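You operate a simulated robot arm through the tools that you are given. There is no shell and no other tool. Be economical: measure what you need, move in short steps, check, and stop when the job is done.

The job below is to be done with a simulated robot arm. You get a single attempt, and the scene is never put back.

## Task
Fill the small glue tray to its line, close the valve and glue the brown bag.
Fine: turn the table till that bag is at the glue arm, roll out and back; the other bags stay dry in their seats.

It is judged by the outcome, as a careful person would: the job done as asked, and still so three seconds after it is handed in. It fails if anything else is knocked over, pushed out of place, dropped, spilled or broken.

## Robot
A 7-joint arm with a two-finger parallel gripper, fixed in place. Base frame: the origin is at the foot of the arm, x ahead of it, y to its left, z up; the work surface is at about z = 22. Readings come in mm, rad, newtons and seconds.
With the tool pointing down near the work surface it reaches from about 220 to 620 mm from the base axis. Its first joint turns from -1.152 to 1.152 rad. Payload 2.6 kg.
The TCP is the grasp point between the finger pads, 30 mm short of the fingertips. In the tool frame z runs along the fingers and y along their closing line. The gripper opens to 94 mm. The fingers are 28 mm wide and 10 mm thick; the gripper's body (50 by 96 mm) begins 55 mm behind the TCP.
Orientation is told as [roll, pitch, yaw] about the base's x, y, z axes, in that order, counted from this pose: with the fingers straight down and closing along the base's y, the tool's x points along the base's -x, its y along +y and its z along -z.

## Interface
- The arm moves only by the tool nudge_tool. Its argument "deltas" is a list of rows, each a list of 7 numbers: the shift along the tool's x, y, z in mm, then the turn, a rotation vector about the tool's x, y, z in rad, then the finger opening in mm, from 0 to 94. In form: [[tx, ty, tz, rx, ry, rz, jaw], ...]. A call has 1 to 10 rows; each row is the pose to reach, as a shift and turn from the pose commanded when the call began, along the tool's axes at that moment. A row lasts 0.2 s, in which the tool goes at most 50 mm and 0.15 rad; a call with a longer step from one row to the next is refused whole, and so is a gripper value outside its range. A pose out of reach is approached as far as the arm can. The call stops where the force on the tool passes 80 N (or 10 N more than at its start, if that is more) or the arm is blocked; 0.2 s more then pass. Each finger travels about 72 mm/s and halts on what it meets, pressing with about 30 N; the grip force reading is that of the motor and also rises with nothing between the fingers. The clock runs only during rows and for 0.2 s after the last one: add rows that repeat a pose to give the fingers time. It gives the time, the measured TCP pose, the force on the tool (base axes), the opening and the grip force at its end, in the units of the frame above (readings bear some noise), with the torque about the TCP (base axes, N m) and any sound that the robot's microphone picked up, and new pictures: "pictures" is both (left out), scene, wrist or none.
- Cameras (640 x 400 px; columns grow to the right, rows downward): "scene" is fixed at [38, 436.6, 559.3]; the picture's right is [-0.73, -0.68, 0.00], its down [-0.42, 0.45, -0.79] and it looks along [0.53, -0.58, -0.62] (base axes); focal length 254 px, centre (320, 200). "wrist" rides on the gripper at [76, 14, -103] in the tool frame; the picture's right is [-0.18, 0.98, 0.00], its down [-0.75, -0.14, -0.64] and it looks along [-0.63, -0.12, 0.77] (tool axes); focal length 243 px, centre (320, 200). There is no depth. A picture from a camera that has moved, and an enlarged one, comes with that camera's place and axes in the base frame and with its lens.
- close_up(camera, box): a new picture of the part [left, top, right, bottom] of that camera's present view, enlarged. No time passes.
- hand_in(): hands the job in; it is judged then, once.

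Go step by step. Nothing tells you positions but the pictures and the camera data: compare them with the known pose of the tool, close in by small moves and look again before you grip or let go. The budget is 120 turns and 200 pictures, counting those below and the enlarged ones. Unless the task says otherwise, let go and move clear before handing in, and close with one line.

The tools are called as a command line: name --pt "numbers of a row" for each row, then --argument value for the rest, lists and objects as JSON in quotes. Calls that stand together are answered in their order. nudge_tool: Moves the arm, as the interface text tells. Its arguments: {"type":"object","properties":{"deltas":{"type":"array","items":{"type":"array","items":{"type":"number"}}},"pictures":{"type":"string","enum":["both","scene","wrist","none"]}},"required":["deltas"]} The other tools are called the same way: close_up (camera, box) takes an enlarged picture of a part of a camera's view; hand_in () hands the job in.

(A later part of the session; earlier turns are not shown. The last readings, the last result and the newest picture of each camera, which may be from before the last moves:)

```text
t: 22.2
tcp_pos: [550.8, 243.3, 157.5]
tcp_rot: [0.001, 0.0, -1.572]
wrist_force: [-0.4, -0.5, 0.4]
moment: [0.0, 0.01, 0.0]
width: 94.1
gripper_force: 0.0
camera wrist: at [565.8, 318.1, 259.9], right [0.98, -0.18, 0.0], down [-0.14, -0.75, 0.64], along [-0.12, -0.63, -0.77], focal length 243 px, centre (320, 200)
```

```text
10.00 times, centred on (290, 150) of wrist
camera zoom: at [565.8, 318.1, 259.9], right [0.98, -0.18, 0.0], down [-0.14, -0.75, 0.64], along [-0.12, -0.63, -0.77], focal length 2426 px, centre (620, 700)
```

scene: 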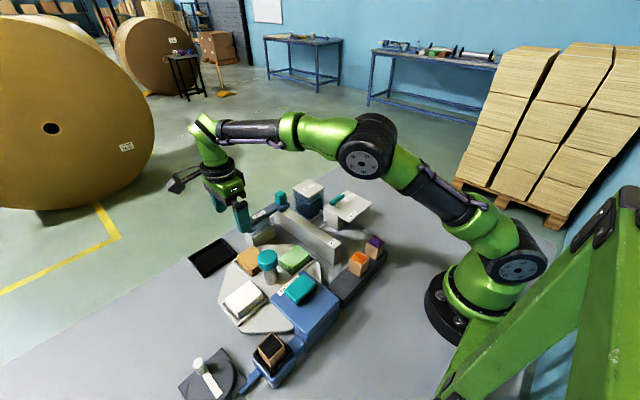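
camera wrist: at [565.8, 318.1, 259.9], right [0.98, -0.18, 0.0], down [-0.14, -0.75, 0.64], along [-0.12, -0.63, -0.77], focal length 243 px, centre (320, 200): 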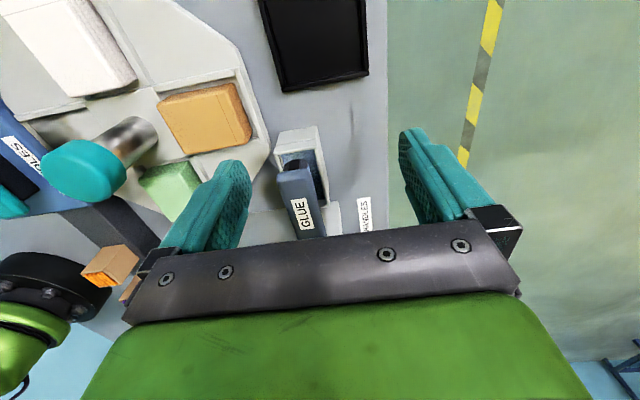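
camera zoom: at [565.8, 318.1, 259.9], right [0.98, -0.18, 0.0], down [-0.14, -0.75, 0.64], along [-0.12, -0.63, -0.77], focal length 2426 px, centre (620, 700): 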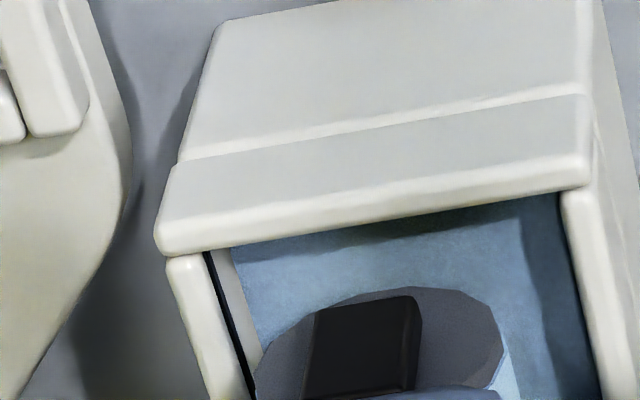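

close_up --camera "wrist" --box '[284, 146, 304, 162]'

close_up --camera "scene" --box '[270, 216, 288, 228]'

```text
16.00 times, centred on (294, 154) of wrist
camera zoom: at [565.8, 318.1, 259.9], right [0.98, -0.18, 0.0], down [-0.14, -0.75, 0.64], along [-0.12, -0.63, -0.77], focal length 3882 px, centre (736, 936)
```

zoom: 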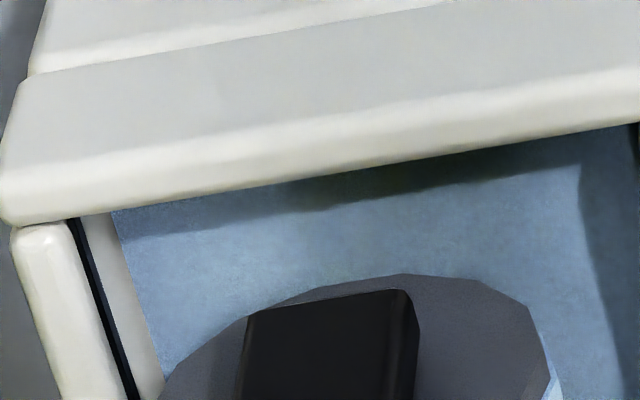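

```text
16.00 times, centred on (279, 222) of scene
camera zoom: at [38.0, 436.6, 559.3], right [-0.73, -0.68, 0.0], down [-0.42, 0.45, -0.79], along [0.53, -0.58, -0.62], focal length 4068 px, centre (976, -152)
```

zoom: 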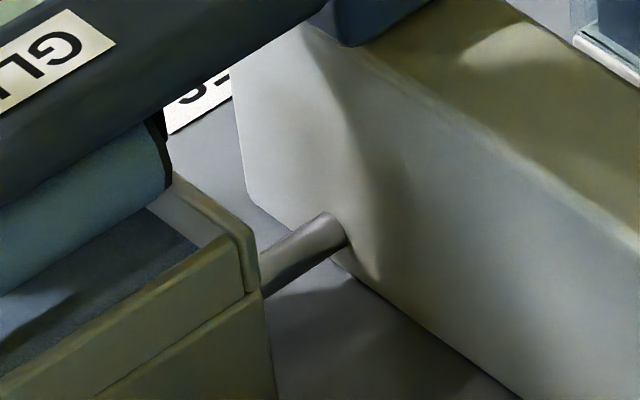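

The line sits about 2 mm below the rim and the glue is about 7 mm short of it. I'll go back to the valve for a longer fill.

nudge_tool --pt "0 0 -35 0 0 -0.15 80" --pt "-31 -16 -45 0 0 -0.3 60" --pt "-62 -33 -45 0 0 -0.45 40" --pt "-93 -49 -45 0 0 -0.6 40" --pt "-124 -65 -45 0 0 -0.75 40" --pt "-155 -82 -45 0 0 -0.9 40" --pt "-186 -98 -45 0 0 -1.05 40" --pt "-217 -114 -45 0 0 -1.2 40" --pt "-248 -131 -45 0 0 -1.35 40" --pt "-278 -146 -45 0 0 -1.5 40" --pictures "none"

nudge_tool --pt "0 0 0 0 0 -0.15 40" --pt "0 0 0 0 0 -0.3 40" --pt "0 0 0 0 0 -0.45 40" --pt "0 0 0 0 0 -0.6 40" --pt "0 0 0 0 0 -0.75 40" --pt "0 0 0 0 0 -0.9 40" --pt "0 0 0 0 0 -1.05 40" --pt "0 0 0 0 0 -1.2 40" --pt "0 0 0 0 0 -1.35 40" --pt "0 0 0 0 0 -1.5 40" --pictures "none"

```text
t: 24.4
tcp_pos: [404.7, -37.6, 202.3]
tcp_rot: [0.001, 0.001, -0.069]
wrist_force: [-0.2, -1.0, -0.8]
moment: [0.06, 0.04, -0.01]
width: 40.3
gripper_force: 0.0
out of reach, approached as far as the arm can: row 1
```

```text
t: 26.6
tcp_pos: [404.4, -37.6, 203.0]
tcp_rot: [0.0, -0.001, 1.43]
wrist_force: [0.6, -0.2, 0.1]
moment: [0.01, 0.03, 0.04]
width: 40.0
gripper_force: 0.0
```

nudge_tool --pt "0 0 30 0 0 -0.14 40" --pt "0 0 60 0 0 -0.14 40" --pt "0 0 90 0 0 -0.14 40" --pt "0 0 103 0 0 -0.14 40" --pt "0 0 103 0 0 -0.14 25" --pt "0 0 103 0 0 -0.14 10" --pt "0 0 103 0 0 -0.14 5" --pictures "wrist"

close_up --camera "scene" --box '[270, 216, 288, 228]'

```text
t: 28.2
tcp_pos: [406.1, -35.7, 99.6]
tcp_rot: [0.003, 0.0, 1.57]
wrist_force: [-9.6, 0.4, -0.7]
moment: [0.17, -0.05, 0.03]
width: 20.5
gripper_force: 44.6
camera wrist: at [391.5, -112.4, 201.0], right [-0.98, 0.19, 0.0], down [0.14, 0.75, 0.64], along [0.12, 0.63, -0.77], focal length 243 px, centre (320, 200)
```

wrist: 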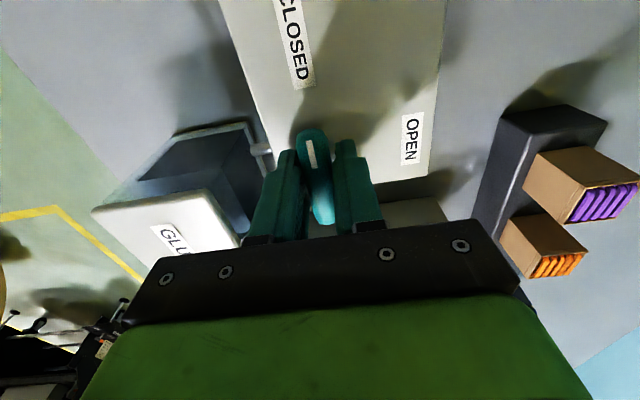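

```text
16.00 times, centred on (279, 222) of scene
camera zoom: at [38.0, 436.6, 559.3], right [-0.73, -0.68, 0.0], down [-0.42, 0.45, -0.79], along [0.53, -0.58, -0.62], focal length 4068 px, centre (976, -152)
```

zoom: 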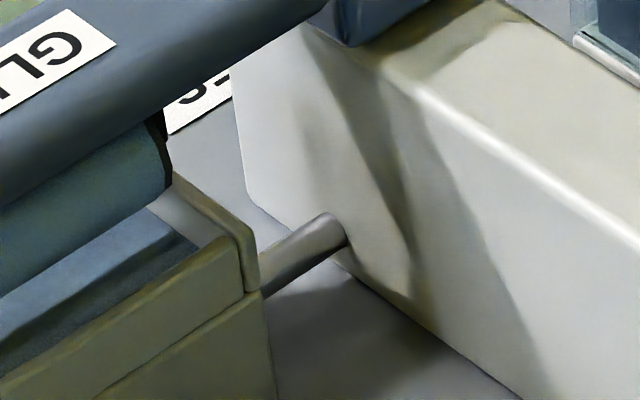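

nudge_tool --pt "0 0 0 0 0 0.15 5" --pt "0 0 0 0 0 0.3 5" --pt "0 0 0 0 0 0.45 5" --pt "0 0 0 0 0 0.6 5" --pt "0 0 0 0 0 0.75 5" --pt "0 0 0 0 0 0.9 5" --pt "0 0 0 0 0 1.05 5" --pt "0 0 0 0 0 1.2 5" --pt "0 0 0 0 0 1.35 5" --pt "0 0 0 0 0 1.5 5" --pictures "none"

close_up --camera "scene" --box '[270, 216, 288, 228]'

```text
t: 30.4
tcp_pos: [404.0, -35.6, 100.4]
tcp_rot: [0.003, 0.003, 0.066]
wrist_force: [-4.0, 1.7, -25.8]
moment: [0.01, -0.57, 0.0]
width: 20.3
gripper_force: 44.5
```

```text
16.00 times, centred on (279, 222) of scene
camera zoom: at [38.1, 436.6, 559.3], right [-0.73, -0.68, 0.0], down [-0.42, 0.45, -0.79], along [0.53, -0.58, -0.62], focal length 4068 px, centre (976, -152)
```

zoom: 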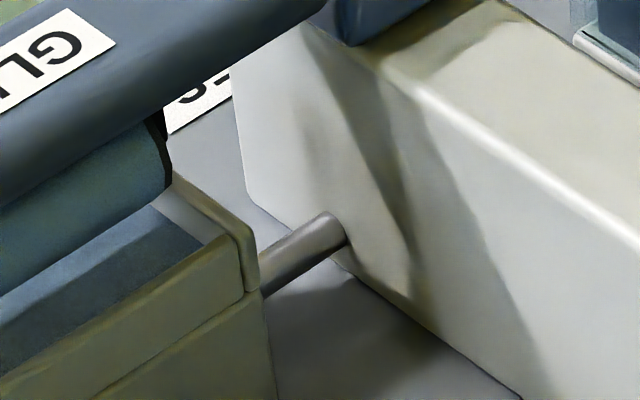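

The level is rising by about 2 mm per turn. I'll hold the valve open for about a second.

nudge_tool --pt "0 0 0 0 0 0.06 5" --pt "0 0 0 0 0 0.06 5" --pt "0 0 0 0 0 0.06 5" --pt "0 0 0 0 0 0.06 5" --pictures "none"

close_up --camera "scene" --box '[270, 216, 288, 228]'

```text
t: 31.4
tcp_pos: [405.0, -34.8, 100.4]
tcp_rot: [0.0, 0.004, 0.008]
wrist_force: [-5.7, 6.7, -18.4]
moment: [0.01, 0.61, 0.03]
width: 20.3
gripper_force: 45.4
```

```text
16.00 times, centred on (279, 222) of scene
camera zoom: at [38.1, 436.6, 559.3], right [-0.73, -0.68, 0.0], down [-0.42, 0.45, -0.79], along [0.53, -0.58, -0.62], focal length 4068 px, centre (976, -152)
```

zoom: 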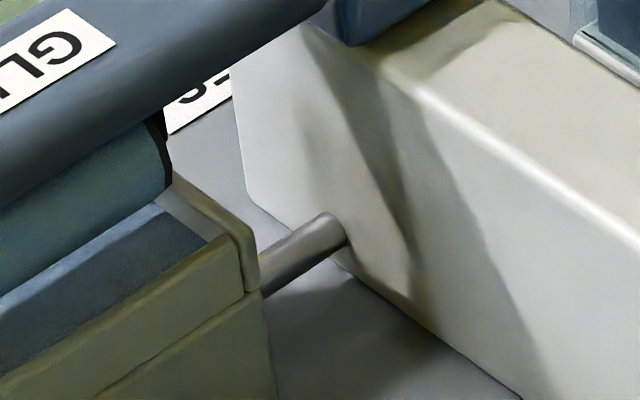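

nudge_tool --pt "0 0 0 0 0 0 5" --pt "0 0 0 0 0 0 5" --pt "0 0 0 0 0 0 5" --pt "0 0 0 0 0 0 5" --pictures "none"

close_up --camera "scene" --box '[270, 216, 288, 228]'

```text
t: 32.4
tcp_pos: [404.6, -33.9, 101.2]
tcp_rot: [0.0, 0.002, 0.009]
wrist_force: [-8.9, 9.1, -14.2]
moment: [-0.02, 0.87, 0.02]
width: 20.5
gripper_force: 45.1
```

```text
16.00 times, centred on (279, 222) of scene
camera zoom: at [38.1, 436.6, 559.3], right [-0.73, -0.68, 0.0], down [-0.42, 0.45, -0.79], along [0.53, -0.58, -0.62], focal length 4068 px, centre (976, -152)
```

zoom: 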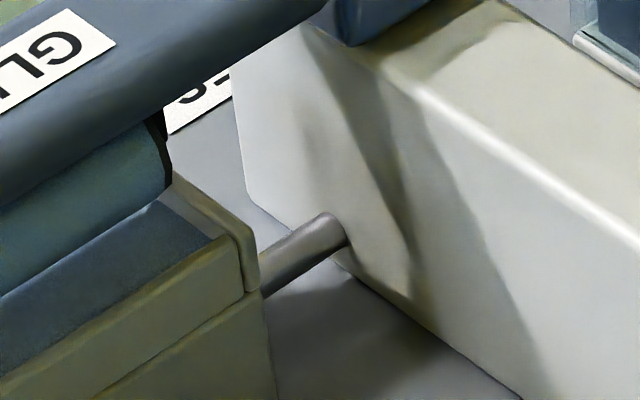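

nudge_tool --pt "0 0 0 0 0 -0.15 5" --pt "0 0 0 0 0 -0.3 5" --pt "0 0 0 0 0 -0.45 5" --pt "0 0 0 0 0 -0.6 5" --pt "0 0 0 0 0 -0.75 5" --pt "0 0 0 0 0 -0.9 5" --pt "0 0 0 0 0 -1.05 5" --pt "0 0 0 0 0 -1.2 5" --pt "0 0 0 0 0 -1.35 5" --pt "0 0 0 0 0 -1.5 5" --pictures "none"

close_up --camera "scene" --box '[270, 216, 288, 228]'

```text
t: 34.6
tcp_pos: [405.1, -35.0, 100.2]
tcp_rot: [-0.003, -0.002, 1.513]
wrist_force: [-5.4, 4.8, -10.5]
moment: [0.7, -0.03, -0.01]
width: 20.5
gripper_force: 45.1
```

```text
16.00 times, centred on (279, 222) of scene
camera zoom: at [38.1, 436.6, 559.3], right [-0.73, -0.68, 0.0], down [-0.42, 0.45, -0.79], along [0.53, -0.58, -0.62], focal length 4068 px, centre (976, -152)
```

zoom: 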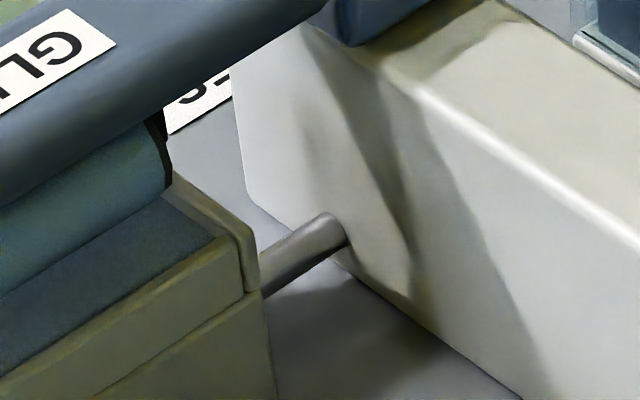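

nudge_tool --pt "0 0 0 0 0 -0.06 5" --pt "0 0 0 0 0 -0.06 40" --pt "0 0 0 0 0 -0.06 40" --pt "0 0 -30 0 0 -0.06 40" --pt "0 0 -70 0 0 -0.06 40" --pt "0 0 -100 0 0 -0.06 40" --pictures "none"

close_up --camera "scene" --box '[300, 150, 380, 230]'

nudge_tool --pt "-27 -14 0 0 0 0.15 60" --pt "-55 -29 0 0 0 0.3 80" --pt "-83 -43 0 0 0 0.45 94" --pt "-111 -58 0 0 0 0.6 94" --pt "-139 -72 0 0 0 0.75 94" --pt "-167 -87 0 0 0 0.9 94" --pt "-195 -101 0 0 0 1.05 94" --pt "-223 -116 0 0 0 1.2 94" --pt "-251 -130 0 0 0 1.35 94" --pt "-279 -140 0 0 0 1.5 94" --pictures "none"

nudge_tool --pt "0 0 0 0 0 0.15 94" --pt "0 0 0 0 0 0.3 94" --pt "0 0 0 0 0 0.45 94" --pt "0 0 0 0 0 0.6 94" --pt "0 0 0 0 0 0.75 94" --pt "0 0 0 0 0 0.9 94" --pt "0 0 0 0 0 1.05 94" --pt "0 0 0 0 0 1.2 94" --pt "0 0 20 0 0 1.35 94" --pt "0 0 40 0 0 1.5 94" --pictures "wrist"

```text
t: 36.0
tcp_pos: [404.4, -36.1, 199.2]
tcp_rot: [0.0, 0.0, 1.571]
wrist_force: [-0.1, 0.7, -0.3]
moment: [0.0, -0.05, -0.03]
width: 40.3
gripper_force: 0.0
```

```text
5.00 times, centred on (340, 190) of scene
camera zoom: at [38.0, 436.6, 559.3], right [-0.73, -0.68, 0.0], down [-0.42, 0.45, -0.79], along [0.53, -0.58, -0.62], focal length 1271 px, centre (220, 250)
```

zoom: 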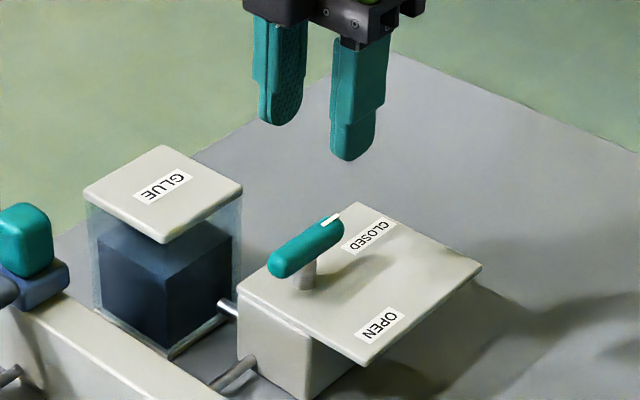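

```text
t: 38.2
tcp_pos: [542.7, 243.1, 199.6]
tcp_rot: [-0.001, 0.001, 0.068]
wrist_force: [0.2, 0.5, -0.3]
moment: [-0.06, 0.01, -0.01]
width: 94.2
gripper_force: 0.1
out of reach, approached as far as the arm can: row 10
```

```text
t: 40.4
tcp_pos: [540.7, 244.2, 161.2]
tcp_rot: [-0.001, -0.001, -1.434]
wrist_force: [-0.1, -0.5, 0.0]
moment: [0.03, -0.02, -0.01]
width: 94.0
gripper_force: 0.1
camera wrist: at [545.4, 321.6, 262.3], right [1.0, -0.05, 0.0], down [-0.04, -0.77, 0.64], along [-0.03, -0.64, -0.77], focal length 243 px, centre (320, 200)
```

wrist: 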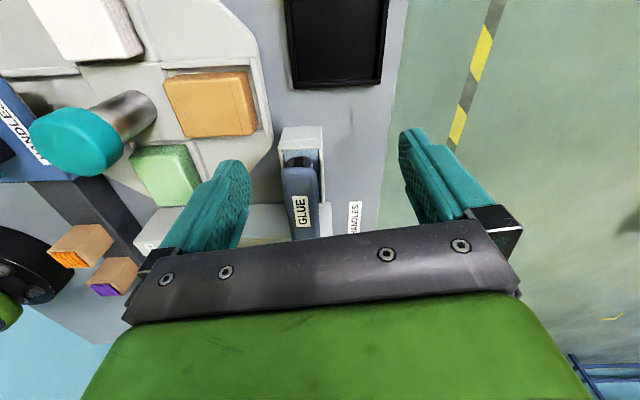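

close_up --camera "wrist" --box '[278, 142, 302, 160]'

close_up --camera "wrist" --box '[272, 122, 332, 170]'

```text
16.00 times, centred on (290, 151) of wrist
camera zoom: at [545.4, 321.6, 262.3], right [1.0, -0.05, 0.0], down [-0.04, -0.77, 0.64], along [-0.03, -0.64, -0.77], focal length 3882 px, centre (800, 984)
```

zoom: 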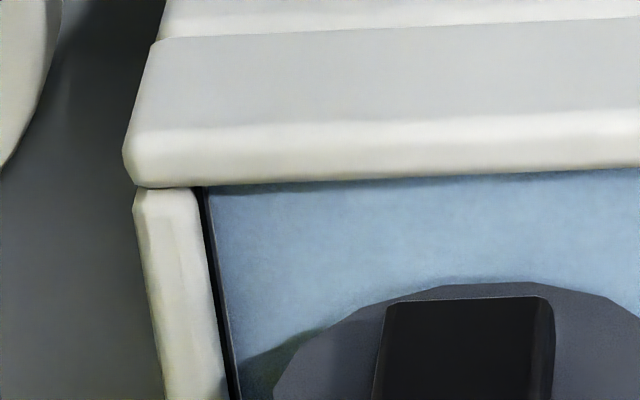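

```text
8.33 times, centred on (302, 146) of wrist
camera zoom: at [545.4, 321.6, 262.3], right [1.0, -0.05, 0.0], down [-0.04, -0.77, 0.64], along [-0.03, -0.64, -0.77], focal length 2022 px, centre (470, 650)
```

zoom: 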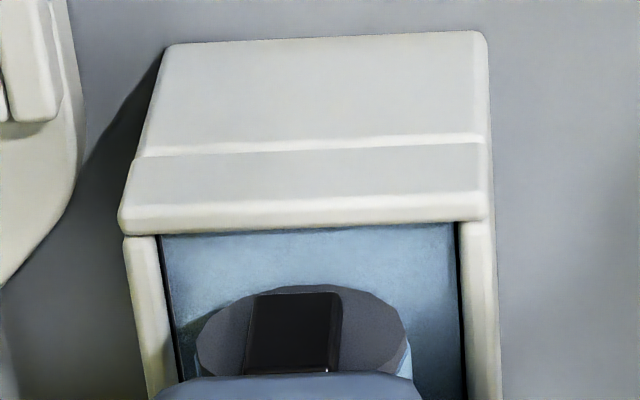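

The glue is now just under the line. I'll look from further +x for an exact gap.

nudge_tool --pt "-3 15 0 0 0 0.1 94" --pt "-5 30 0 0 0 0.14 94" --pictures "wrist"

close_up --camera "wrist" --box '[268, 142, 292, 160]'

```text
t: 41.0
tcp_pos: [553.2, 248.3, 158.5]
tcp_rot: [0.0, 0.002, -1.571]
wrist_force: [0.2, 0.3, -0.1]
moment: [-0.02, 0.01, -0.01]
width: 94.3
gripper_force: 0.0
out of reach, approached as far as the arm can: row 1, 2
camera wrist: at [568.1, 323.6, 260.3], right [0.98, -0.18, 0.0], down [-0.14, -0.75, 0.64], along [-0.12, -0.63, -0.77], focal length 243 px, centre (320, 200)
```

wrist: 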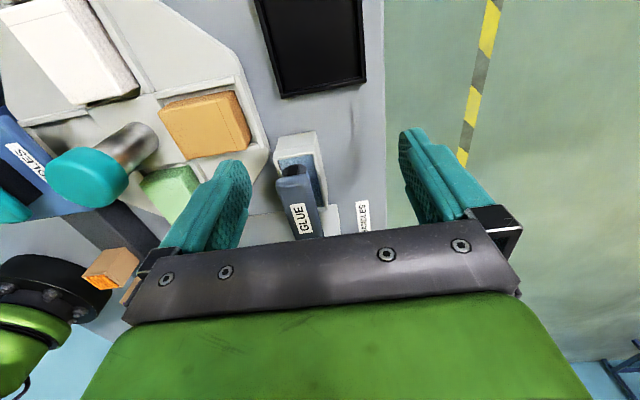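

```text
16.00 times, centred on (280, 151) of wrist
camera zoom: at [568.1, 323.6, 260.3], right [0.98, -0.18, 0.0], down [-0.14, -0.75, 0.64], along [-0.12, -0.63, -0.77], focal length 3882 px, centre (960, 984)
```

zoom: 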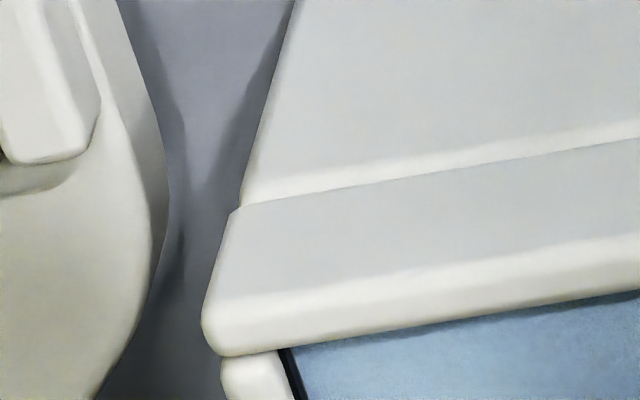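

close_up --camera "wrist" --box '[276, 152, 296, 172]'

```text
16.00 times, centred on (286, 162) of wrist
camera zoom: at [568.1, 323.6, 260.3], right [0.98, -0.18, 0.0], down [-0.14, -0.75, 0.64], along [-0.12, -0.63, -0.77], focal length 3882 px, centre (864, 808)
```

zoom: 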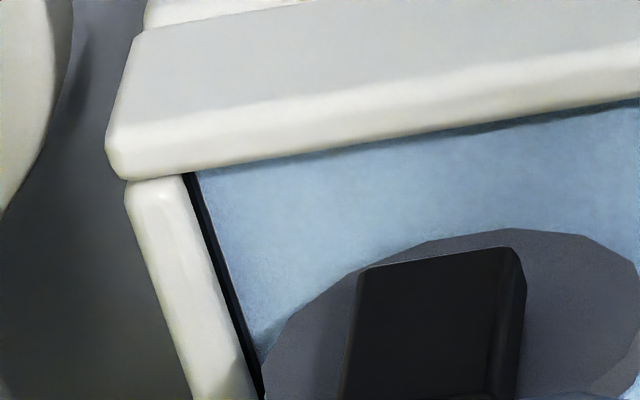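

The glue sits right at the lower edge of the line. A small partial turn of the valve should bring it onto the middle, so I'll go back to the valve.

nudge_tool --pt "0 0 -35 0 0 -0.15 80" --pt "-31 -16 -45 0 0 -0.3 60" --pt "-62 -33 -45 0 0 -0.45 40" --pt "-93 -49 -45 0 0 -0.6 40" --pt "-124 -65 -45 0 0 -0.75 40" --pt "-155 -82 -45 0 0 -0.9 40" --pt "-186 -98 -45 0 0 -1.05 40" --pt "-217 -114 -45 0 0 -1.2 40" --pt "-248 -131 -45 0 0 -1.35 40" --pt "-285 -149 -45 0 0 -1.5 40" --pictures "none"

nudge_tool --pt "0 0 0 0 0 -0.15 40" --pt "0 0 0 0 0 -0.3 40" --pt "0 0 0 0 0 -0.45 40" --pt "0 0 0 0 0 -0.6 40" --pt "0 0 0 0 0 -0.75 40" --pt "0 0 0 0 0 -0.9 40" --pt "0 0 0 0 0 -1.05 40" --pt "0 0 0 0 0 -1.2 40" --pt "0 0 0 0 0 -1.35 40" --pt "0 0 0 0 0 -1.5 40" --pictures "none"

```text
t: 43.2
tcp_pos: [575.1, -51.5, 244.1]
tcp_rot: [-0.001, 0.0, -0.067]
wrist_force: [-0.5, 0.3, 0.4]
moment: [-0.01, 0.0, 0.0]
width: 40.0
gripper_force: 0.0
out of reach, approached as far as the arm can: row 1, 2, 3, 4, 5, 6, 7, 8, 9, 10
```

```text
t: 45.4
tcp_pos: [574.7, -53.1, 243.6]
tcp_rot: [0.001, 0.0, 1.432]
wrist_force: [0.7, 0.7, -0.1]
moment: [-0.02, -0.01, 0.02]
width: 40.2
gripper_force: 0.1
```

nudge_tool --pt "2 43 0 0 0 -0.14 40" --pt "4 86 0 0 0 -0.14 40" --pt "6 129 20 0 0 -0.14 40" --pt "7 170.6 40 0 0 -0.14 40" --pictures "wrist"

```text
t: 46.4
tcp_pos: [566.6, -49.8, 263.7]
tcp_rot: [0.0, 0.001, 1.568]
wrist_force: [0.0, 0.4, -0.4]
moment: [0.0, -0.03, -0.03]
width: 39.8
gripper_force: 0.1
out of reach, approached as far as the arm can: row 1, 2, 3, 4
camera wrist: at [553.1, -126.8, 366.6], right [-0.98, 0.18, 0.0], down [0.14, 0.75, 0.64], along [0.12, 0.63, -0.77], focal length 243 px, centre (320, 200)
```

wrist: 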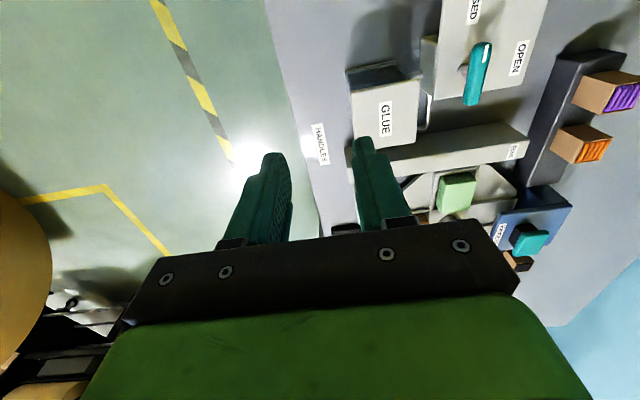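

The arm isn't following as expected, so I'll check its posture before moving on.

nudge_tool --pt "0 0 0 0 0 0 40" --pictures "scene"

```text
t: 46.8
tcp_pos: [566.9, -50.2, 264.8]
tcp_rot: [-0.001, 0.001, 1.569]
wrist_force: [0.7, -0.6, -0.1]
moment: [-0.01, 0.01, 0.02]
width: 40.1
gripper_force: 0.1
```

scene: 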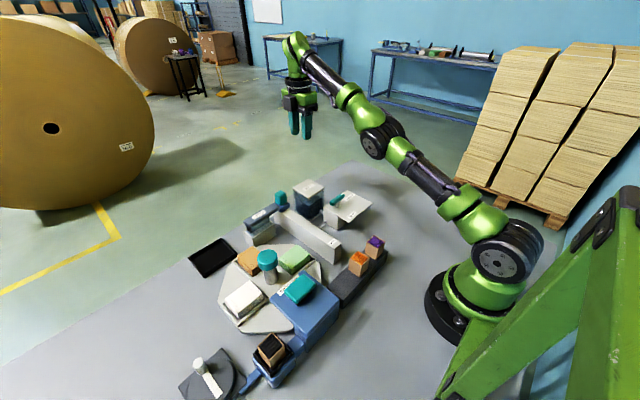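

The arm has become almost fully stretched. I'll draw it back in small steps.

nudge_tool --pt "0 5 0 0 0 0 40" --pt "0 10 0 0 0 0 40" --pt "0 15 0 0 0 0 40" --pt "0 20 0 0 0 0 40" --pt "0 25 0 0 0 0 40" --pt "0 30 0 0 0 0 40" --pictures "none"

```text
t: 48.2
tcp_pos: [562.8, -54.2, 270.8]
tcp_rot: [0.001, 0.0, 1.569]
wrist_force: [0.6, -0.1, -1.6]
moment: [0.01, 0.02, 0.02]
width: 40.0
gripper_force: 0.1
out of reach, approached as far as the arm can: row 1, 2, 3, 4, 5, 6
```

nudge_tool --pt "0 -30 0 0 0 0 40" --pt "0 -60 0 0 0 0 40" --pt "0 -60 0 0 0 0 40" --pictures "none"

nudge_tool --pt "0 25 0 0 0 0 40" --pt "0 50 0 0 0 0 40" --pt "0 75 0 0 0 0 40" --pictures "scene"

```text
t: 49.0
tcp_pos: [563.3, -53.8, 272.3]
tcp_rot: [-0.002, 0.0, 1.567]
wrist_force: [0.3, 0.2, 0.4]
moment: [0.07, 0.01, -0.02]
width: 40.0
gripper_force: 0.1
out of reach, approached as far as the arm can: row 1, 2, 3
```

```text
t: 49.8
tcp_pos: [552.6, -59.2, 294.2]
tcp_rot: [0.0, 0.0, 1.569]
wrist_force: [-0.3, 0.0, -0.2]
moment: [-0.02, 0.01, 0.0]
width: 40.1
gripper_force: 0.0
out of reach, approached as far as the arm can: row 1, 2, 3
```

scene: 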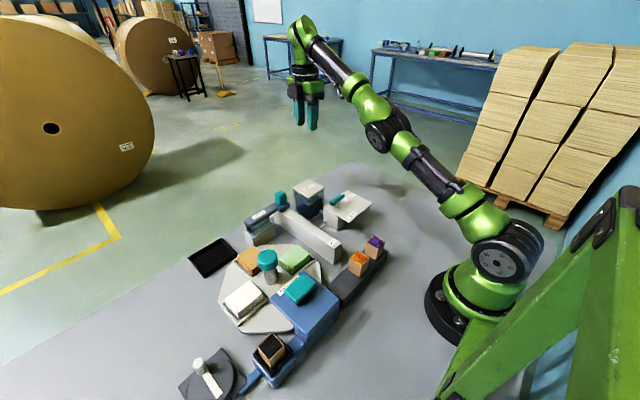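

I'll retract along the arm's own line, inward and down, so that the elbow has to bend.

nudge_tool --pt "-4 37 15.5 0 0 0 40" --pt "-8 73 31 0 0 0 40" --pt "-12 110 47 0 0 0 40" --pt "-16 146 62 0 0 0 40" --pictures "scene"

```text
t: 50.8
tcp_pos: [552.2, -58.5, 294.1]
tcp_rot: [0.001, 0.001, 1.569]
wrist_force: [0.4, 0.3, -0.1]
moment: [-0.01, 0.01, 0.02]
width: 39.9
gripper_force: 0.0
out of reach, approached as far as the arm can: row 1, 2, 3, 4
```

scene: 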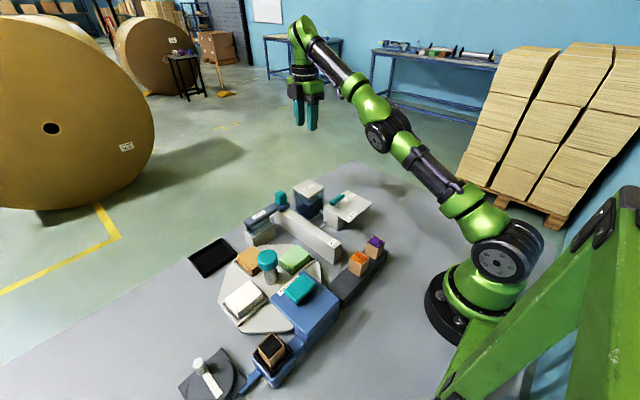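

Moving upward seems to have locked the elbow, so I'll move straight down instead to let it flex the right way.

nudge_tool --pt "0 0 15 0 0 0 40" --pt "0 0 30 0 0 0 40" --pt "0 0 45 0 0 0 40" --pt "0 5 60 0 0 0 40" --pictures "none"

```text
t: 51.8
tcp_pos: [574.3, -61.2, 244.1]
tcp_rot: [0.001, 0.0, 1.569]
wrist_force: [0.2, 0.3, 0.8]
moment: [0.0, 0.01, -0.04]
width: 39.9
gripper_force: 0.0
out of reach, approached as far as the arm can: row 1, 2, 3, 4
```

I suspect the earlier yaw turn at full stretch rolled the upper arm the wrong way. I'll unwind the yaw here, then retract.

nudge_tool --pt "0 0 0 0 0 0.15 40" --pt "0 0 0 0 0 0.3 40" --pt "0 0 0 0 0 0.45 40" --pt "0 0 0 0 0 0.6 40" --pt "0 0 0 0 0 0.75 40" --pt "0 0 0 0 0 0.9 40" --pt "0 0 0 0 0 1.05 40" --pt "0 0 0 0 0 1.2 40" --pt "0 0 0 0 0 1.35 40" --pt "0 0 0 0 0 1.5 40" --pictures "none"

nudge_tool --pt "20 0 0 0 0 0 40" --pt "40 0 0 0 0 0 40" --pictures "none"

```text
t: 54.0
tcp_pos: [574.8, -59.9, 241.1]
tcp_rot: [-0.001, -0.001, 0.068]
wrist_force: [-0.8, -0.4, 0.3]
moment: [0.0, 0.01, 0.0]
width: 39.7
gripper_force: 0.2
```

```text
t: 54.6
tcp_pos: [568.0, -64.8, 256.5]
tcp_rot: [0.0, 0.0, 0.068]
wrist_force: [0.2, -0.2, 0.0]
moment: [-0.04, 0.0, 0.02]
width: 40.0
gripper_force: 0.0
out of reach, approached as far as the arm can: row 1, 2
```

I'll try pushing slightly outward and then drawing inward, so that the elbow passes through straight.

nudge_tool --pt "-10 0 0 0 0 0 40" --pt "-5 0 10 0 0 0 40" --pt "0 0 25 0 0 0 40" --pt "20 0 35 0 0 0 40" --pt "50 0 45 0 0 0 40" --pictures "none"

nudge_tool --pt "-30 0 20 0 0 0 40" --pt "-50 0 50 0 0 0 40" --pt "-20 0 60 0 0 0 40" --pt "20 0 60 0 0 0 40" --pt "50 0 60 0 0 0 40" --pictures "none"

nudge_tool --pt "-45 0 -20 0 0 0 40" --pt "-90 0 -40 0 0 0 40" --pt "-60 0 0 0 0 0 40" --pt "-20 0 20 0 0 0 40" --pt "25 0 20 0 0 0 40" --pictures "none"

```text
t: 55.8
tcp_pos: [578.2, -70.3, 229.9]
tcp_rot: [0.0, 0.0, 0.071]
wrist_force: [0.6, 0.6, 0.0]
moment: [-0.02, 0.0, 0.03]
width: 40.0
gripper_force: 0.0
out of reach, approached as far as the arm can: row 1, 3, 4, 5
```

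```text
t: 57.0
tcp_pos: [525.6, -74.4, 172.0]
tcp_rot: [0.0, -0.001, 0.069]
wrist_force: [-0.4, -1.0, -0.3]
moment: [-0.01, 0.0, 0.02]
width: 40.0
gripper_force: 0.1
out of reach, approached as far as the arm can: row 1, 2
```

```text
t: 58.2
tcp_pos: [501.7, -76.3, 152.3]
tcp_rot: [0.0, -0.004, 0.072]
wrist_force: [0.6, 0.2, -0.4]
moment: [0.03, 0.04, 0.04]
width: 40.0
gripper_force: 0.1
out of reach, approached as far as the arm can: row 2
```

The arm is free again. I'll return above the valve.

nudge_tool --pt "20 5 -20 0 0 0 40" --pt "45 15 -40 0 0 0 40" --pt "70 30 -50 0 0 0 40" --pt "94 46.6 -50 0 0 0 40" --pictures "none"

nudge_tool --pt "0 0 0 0 0 -0.15 40" --pt "0 0 0 0 0 -0.3 40" --pt "0 0 0 0 0 -0.45 40" --pt "0 0 0 0 0 -0.6 40" --pt "0 0 0 0 0 -0.75 40" --pt "0 0 0 0 0 -0.9 40" --pt "0 0 0 0 0 -1.05 40" --pt "0 0 0 0 0 -1.2 40" --pt "0 0 0 0 0 -1.35 40" --pt "0 0 0 0 0 -1.5 40" --pictures "both"

```text
t: 59.2
tcp_pos: [405.4, -36.7, 201.7]
tcp_rot: [0.0, 0.0, 0.07]
wrist_force: [-0.2, -0.6, -0.3]
moment: [-0.01, -0.03, 0.0]
width: 40.0
gripper_force: 0.0
```

```text
t: 61.4
tcp_pos: [406.8, -37.4, 201.8]
tcp_rot: [-0.001, 0.002, 1.571]
wrist_force: [-0.9, -0.7, -0.1]
moment: [-0.04, 0.02, -0.01]
width: 40.2
gripper_force: 0.0
camera wrist: at [392.1, -113.3, 303.4], right [-0.98, 0.18, 0.0], down [0.14, 0.75, 0.64], along [0.12, 0.63, -0.77], focal length 243 px, centre (320, 200)
```

scene: 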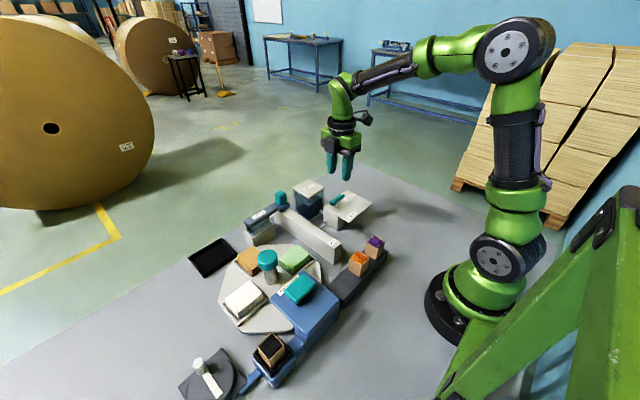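
wrist: 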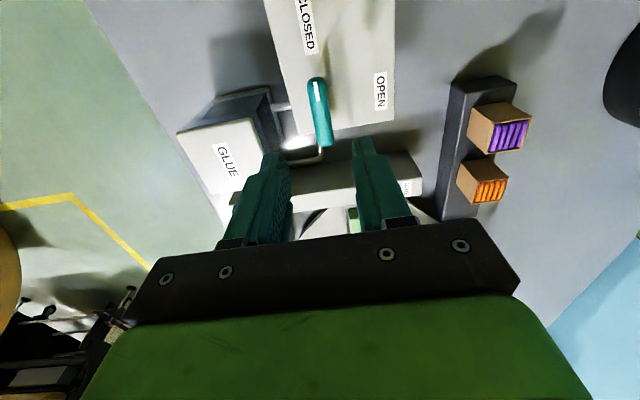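

The arm is in normal posture again. I'll descend, grip and make a small open-and-close for the last millimetre.

nudge_tool --pt "0 1.5 30 0 0 0 40" --pt "0 1.5 60 0 0 0 40" --pt "0 1.5 90 0 0 0 40" --pt "0 1.5 101.5 0 0 0 40" --pt "0 1.5 101.5 0 0 0 25" --pt "0 1.5 101.5 0 0 0 10" --pt "0 1.5 101.5 0 0 0 5" --pictures "none"

nudge_tool --pt "0 0 0 0 0 0.15 5" --pt "0 0 0 0 0 0.3 5" --pt "0 0 0 0 0 0.45 5" --pt "0 0 0 0 0 0.6 5" --pt "0 0 0 0 0 0.75 5" --pt "0 0 0 0 0 0.6 5" --pt "0 0 0 0 0 0.45 5" --pt "0 0 0 0 0 0.3 5" --pt "0 0 0 0 0 0.15 5" --pt "0 0 0 0 0 0 5" --pictures "none"

close_up --camera "scene" --box '[270, 216, 288, 228]'

```text
t: 63.0
tcp_pos: [405.3, -37.8, 98.7]
tcp_rot: [0.001, 0.001, 1.569]
wrist_force: [1.8, 0.5, -3.5]
moment: [0.28, -0.05, -0.01]
width: 20.5
gripper_force: 45.3
```

```text
t: 65.2
tcp_pos: [406.7, -36.7, 98.8]
tcp_rot: [-0.003, 0.002, 1.57]
wrist_force: [22.0, 2.5, -30.1]
moment: [0.15, 0.03, -0.15]
width: 20.5
gripper_force: 45.2
```

```text
16.00 times, centred on (279, 222) of scene
camera zoom: at [38.2, 436.6, 559.3], right [-0.73, -0.68, 0.0], down [-0.42, 0.45, -0.79], along [0.53, -0.58, -0.62], focal length 4068 px, centre (976, -152)
```

zoom: 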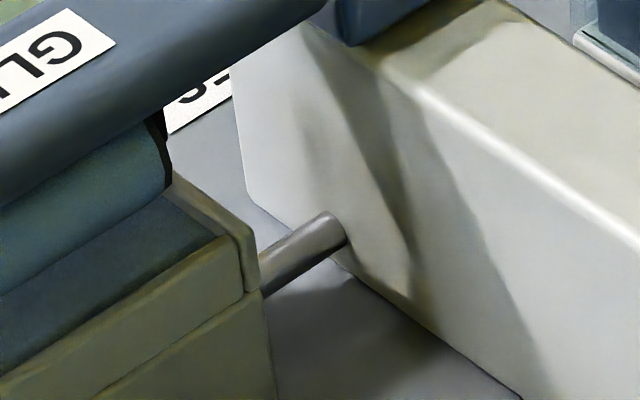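

There's only a slight rise. One more partial opening, a bit wider.

nudge_tool --pt "0 0 0 0 0 0.15 5" --pt "0 0 0 0 0 0.3 5" --pt "0 0 0 0 0 0.45 5" --pt "0 0 0 0 0 0.6 5" --pt "0 0 0 0 0 0.75 5" --pt "0 0 0 0 0 0.88 5" --pt "0 0 0 0 0 0.75 5" --pt "0 0 0 0 0 0.6 5" --pt "0 0 0 0 0 0.45 5" --pt "0 0 0 0 0 0.3 5" --pictures "none"

nudge_tool --pt "0 0 0 0 0 -0.15 5" --pt "0 0 0 0 0 -0.3 5" --pt "0 0 0 0 0 -0.3 40" --pt "0 0 0 0 0 -0.3 40" --pt "0 0 -30 0 0 -0.3 40" --pt "0 0 -70 0 0 -0.3 40" --pt "0 0 -100 0 0 -0.3 40" --pictures "none"

close_up --camera "scene" --box '[270, 216, 288, 228]'

close_up --camera "scene" --box '[300, 150, 380, 230]'

```text
t: 67.4
tcp_pos: [404.9, -37.4, 99.2]
tcp_rot: [-0.003, 0.001, 1.272]
wrist_force: [5.6, 0.6, -12.6]
moment: [-1.12, 0.3, -0.01]
width: 20.0
gripper_force: 45.2
```

```text
t: 69.0
tcp_pos: [403.5, -36.2, 201.5]
tcp_rot: [0.001, -0.001, 1.571]
wrist_force: [0.9, 0.2, 0.4]
moment: [0.0, 0.0, 0.0]
width: 40.2
gripper_force: 0.1
```

```text
16.00 times, centred on (279, 222) of scene
camera zoom: at [38.0, 436.6, 559.3], right [-0.73, -0.68, 0.0], down [-0.42, 0.45, -0.79], along [0.53, -0.58, -0.62], focal length 4068 px, centre (976, -152)
```

zoom: 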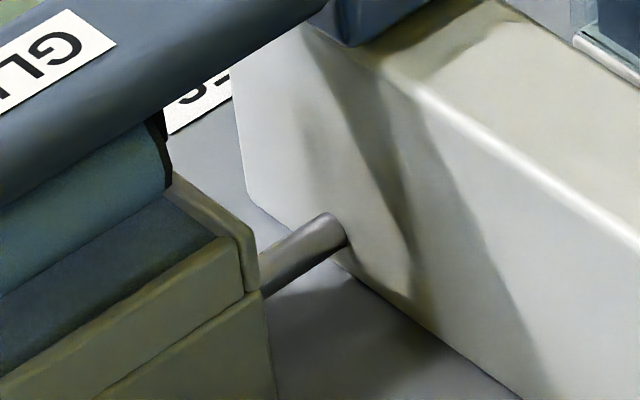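

```text
5.00 times, centred on (340, 190) of scene
camera zoom: at [38.0, 436.6, 559.3], right [-0.73, -0.68, 0.0], down [-0.42, 0.45, -0.79], along [0.53, -0.58, -0.62], focal length 1271 px, centre (220, 250)
```

zoom: 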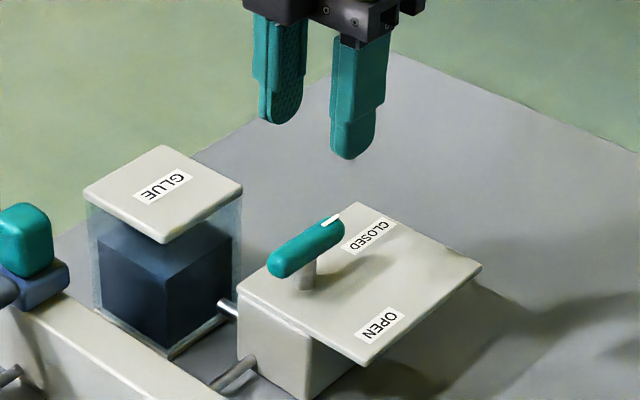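

The valve is closed and the glue has risen onto the line. Next is the turntable knob, so I'll move above it.

nudge_tool --pt "-28 4 0 0 0 0.15 60" --pt "-56 7 0 0 0 0.3 80" --pt "-84 11 0 0 0 0.45 80" --pt "-112 14 0 0 0 0.6 80" --pt "-140 18 0 0 0 0.75 80" --pt "-168 21 0 0 0 0.9 80" --pt "-196 25 0 0 0 1.05 80" --pt "-224 28 0 0 0 1.2 80" --pt "-252 32 0 0 0 1.35 80" --pt "-280 35.5 0 0 0 1.5 80"

close_up --camera "scene" --box '[200, 210, 360, 330]'

```text
t: 71.2
tcp_pos: [366.2, 244.0, 198.9]
tcp_rot: [0.0, 0.0, 0.066]
wrist_force: [-0.5, 0.3, 0.2]
moment: [0.03, -0.03, -0.02]
width: 80.1
gripper_force: 0.0
camera wrist: at [290.5, 252.9, 300.5], right [0.12, 0.99, 0.0], down [0.76, -0.09, 0.64], along [0.64, -0.08, -0.77], focal length 243 px, centre (320, 200)
```

scene: 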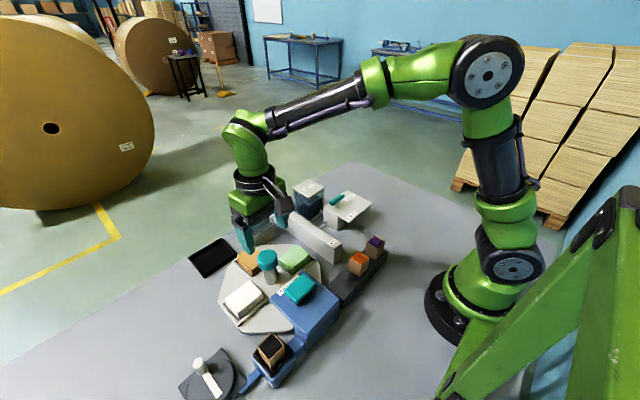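
wrist: 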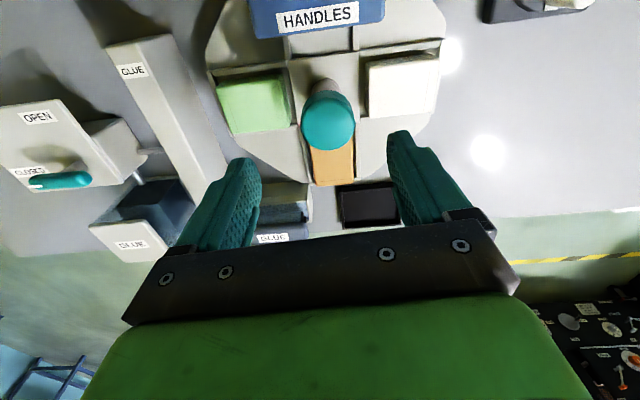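

```text
3.33 times, centred on (280, 270) of scene
camera zoom: at [38.0, 436.6, 559.3], right [-0.73, -0.68, 0.0], down [-0.42, 0.45, -0.79], along [0.53, -0.58, -0.62], focal length 848 px, centre (453, -33)
```

zoom: 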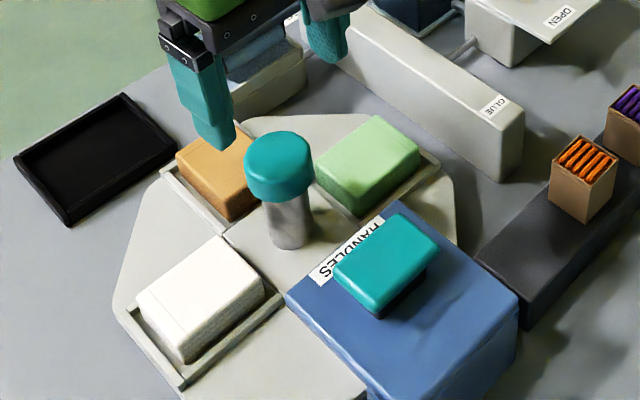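

The knob cap is about 45 mm wide at (371,245,98), and the bags are low (z≈40), so the fingers clear them. I'll descend and grip.

nudge_tool --pt "-4 1 25 0 0 0 75" --pt "-4 1 50 0 0 0 75" --pt "-4 1 75 0 0 0 75" --pt "-4 1 100 0 0 0 75" --pt "-4 1 100 0 0 0 60" --pt "-4 1 100 0 0 0 45" --pt "-4 1 100 0 0 0 35" --pt "-4 1 100 0 0 0 35"

close_up --camera "scene" --box '[200, 190, 360, 330]'

```text
t: 73.0
tcp_pos: [371.1, 245.5, 98.6]
tcp_rot: [0.003, 0.0, 0.071]
wrist_force: [8.3, 30.2, -16.0]
moment: [-0.21, -0.2, -0.12]
width: 52.1
gripper_force: 15.3
camera wrist: at [294.6, 254.2, 200.9], right [0.11, 0.99, 0.0], down [0.76, -0.09, 0.64], along [0.64, -0.07, -0.77], focal length 243 px, centre (320, 200)
```

scene: 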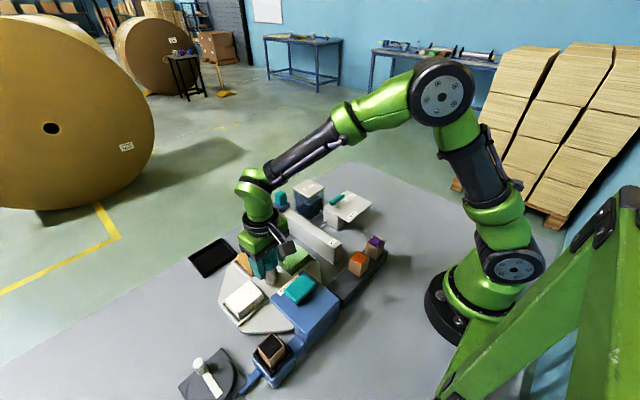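
wrist: 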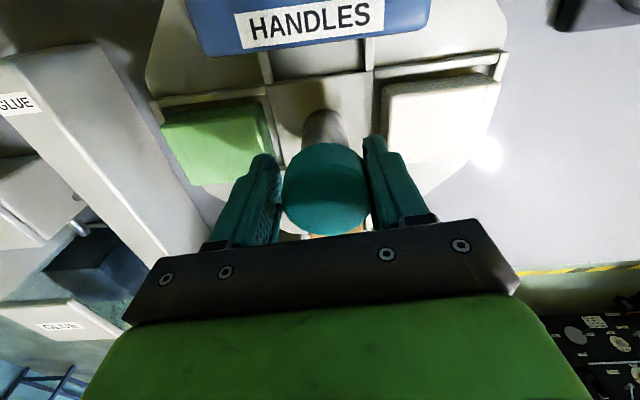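

```text
2.86 times, centred on (280, 260) of scene
camera zoom: at [38.1, 436.6, 559.3], right [-0.73, -0.68, 0.0], down [-0.42, 0.45, -0.79], along [0.53, -0.58, -0.62], focal length 726 px, centre (434, 29)
```

zoom: 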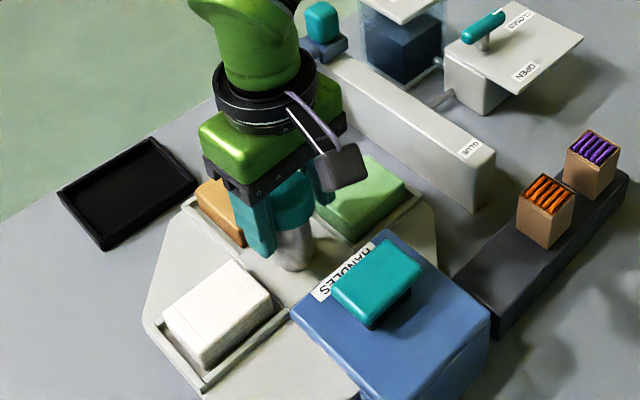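

One finger is touching first, with a 30 N side load. I'll shift +y to centre on the cap.

nudge_tool --pt "0 1.5 0 0 0 0 35" --pt "0 3 0 0 0 0 35" --pt "0 3 0 0 0 0 35" --pictures "wrist"

```text
t: 73.8
tcp_pos: [370.4, 248.3, 97.9]
tcp_rot: [0.002, 0.004, 0.071]
wrist_force: [-2.0, 23.6, -14.7]
moment: [-0.23, -0.3, 0.01]
width: 48.4
gripper_force: 11.6
camera wrist: at [294.8, 256.5, 201.2], right [0.11, 0.99, 0.0], down [0.76, -0.09, 0.64], along [0.64, -0.07, -0.77], focal length 243 px, centre (320, 200)
```

wrist: 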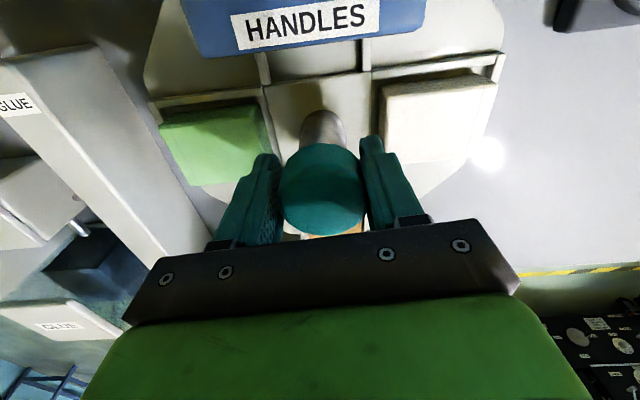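

nudge_tool --pt "0 1.5 0 0 0 0 35" --pt "0 2.5 0 0 0 0 35" --pt "0 2.5 0 0 0 0 35" --pictures "none"

```text
t: 74.6
tcp_pos: [370.4, 250.1, 99.5]
tcp_rot: [0.001, 0.003, 0.068]
wrist_force: [-10.2, 12.8, -6.8]
moment: [-0.07, 0.37, 0.0]
width: 44.5
gripper_force: 44.6
```

The knob is gripped firmly at (370,250). I'll rotate clockwise in stages while checking forces.

nudge_tool --pt "0 0 0 0 0 0.1 35" --pt "0 0 0 0 0 0.2 35" --pt "0 0 0 0 0 0.3 35" --pt "0 0 0 0 0 0.4 35" --pictures "scene"

close_up --camera "scene" --box '[200, 190, 360, 330]'

```text
t: 75.6
tcp_pos: [371.0, 249.5, 98.5]
tcp_rot: [-0.004, 0.003, -0.333]
wrist_force: [-26.0, -3.0, -2.6]
moment: [0.58, -0.56, 0.06]
width: 44.6
gripper_force: 45.1
```

scene: 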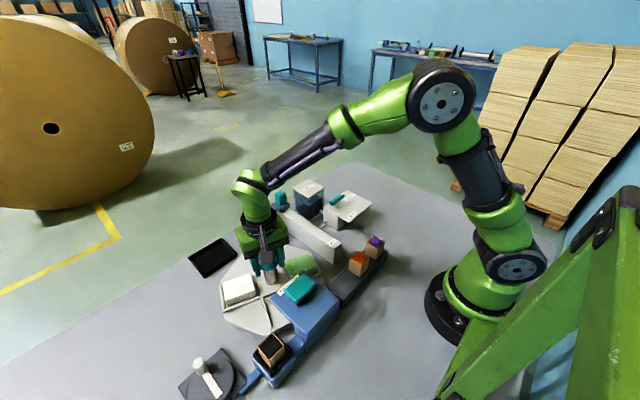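

```text
2.86 times, centred on (280, 260) of scene
camera zoom: at [38.0, 436.6, 559.3], right [-0.73, -0.68, 0.0], down [-0.42, 0.45, -0.79], along [0.53, -0.58, -0.62], focal length 726 px, centre (434, 29)
```

zoom: 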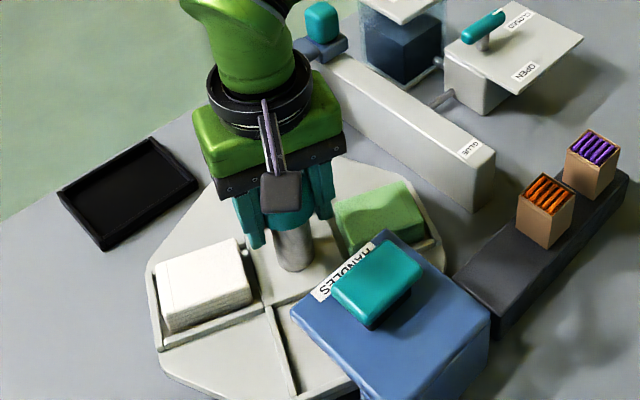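

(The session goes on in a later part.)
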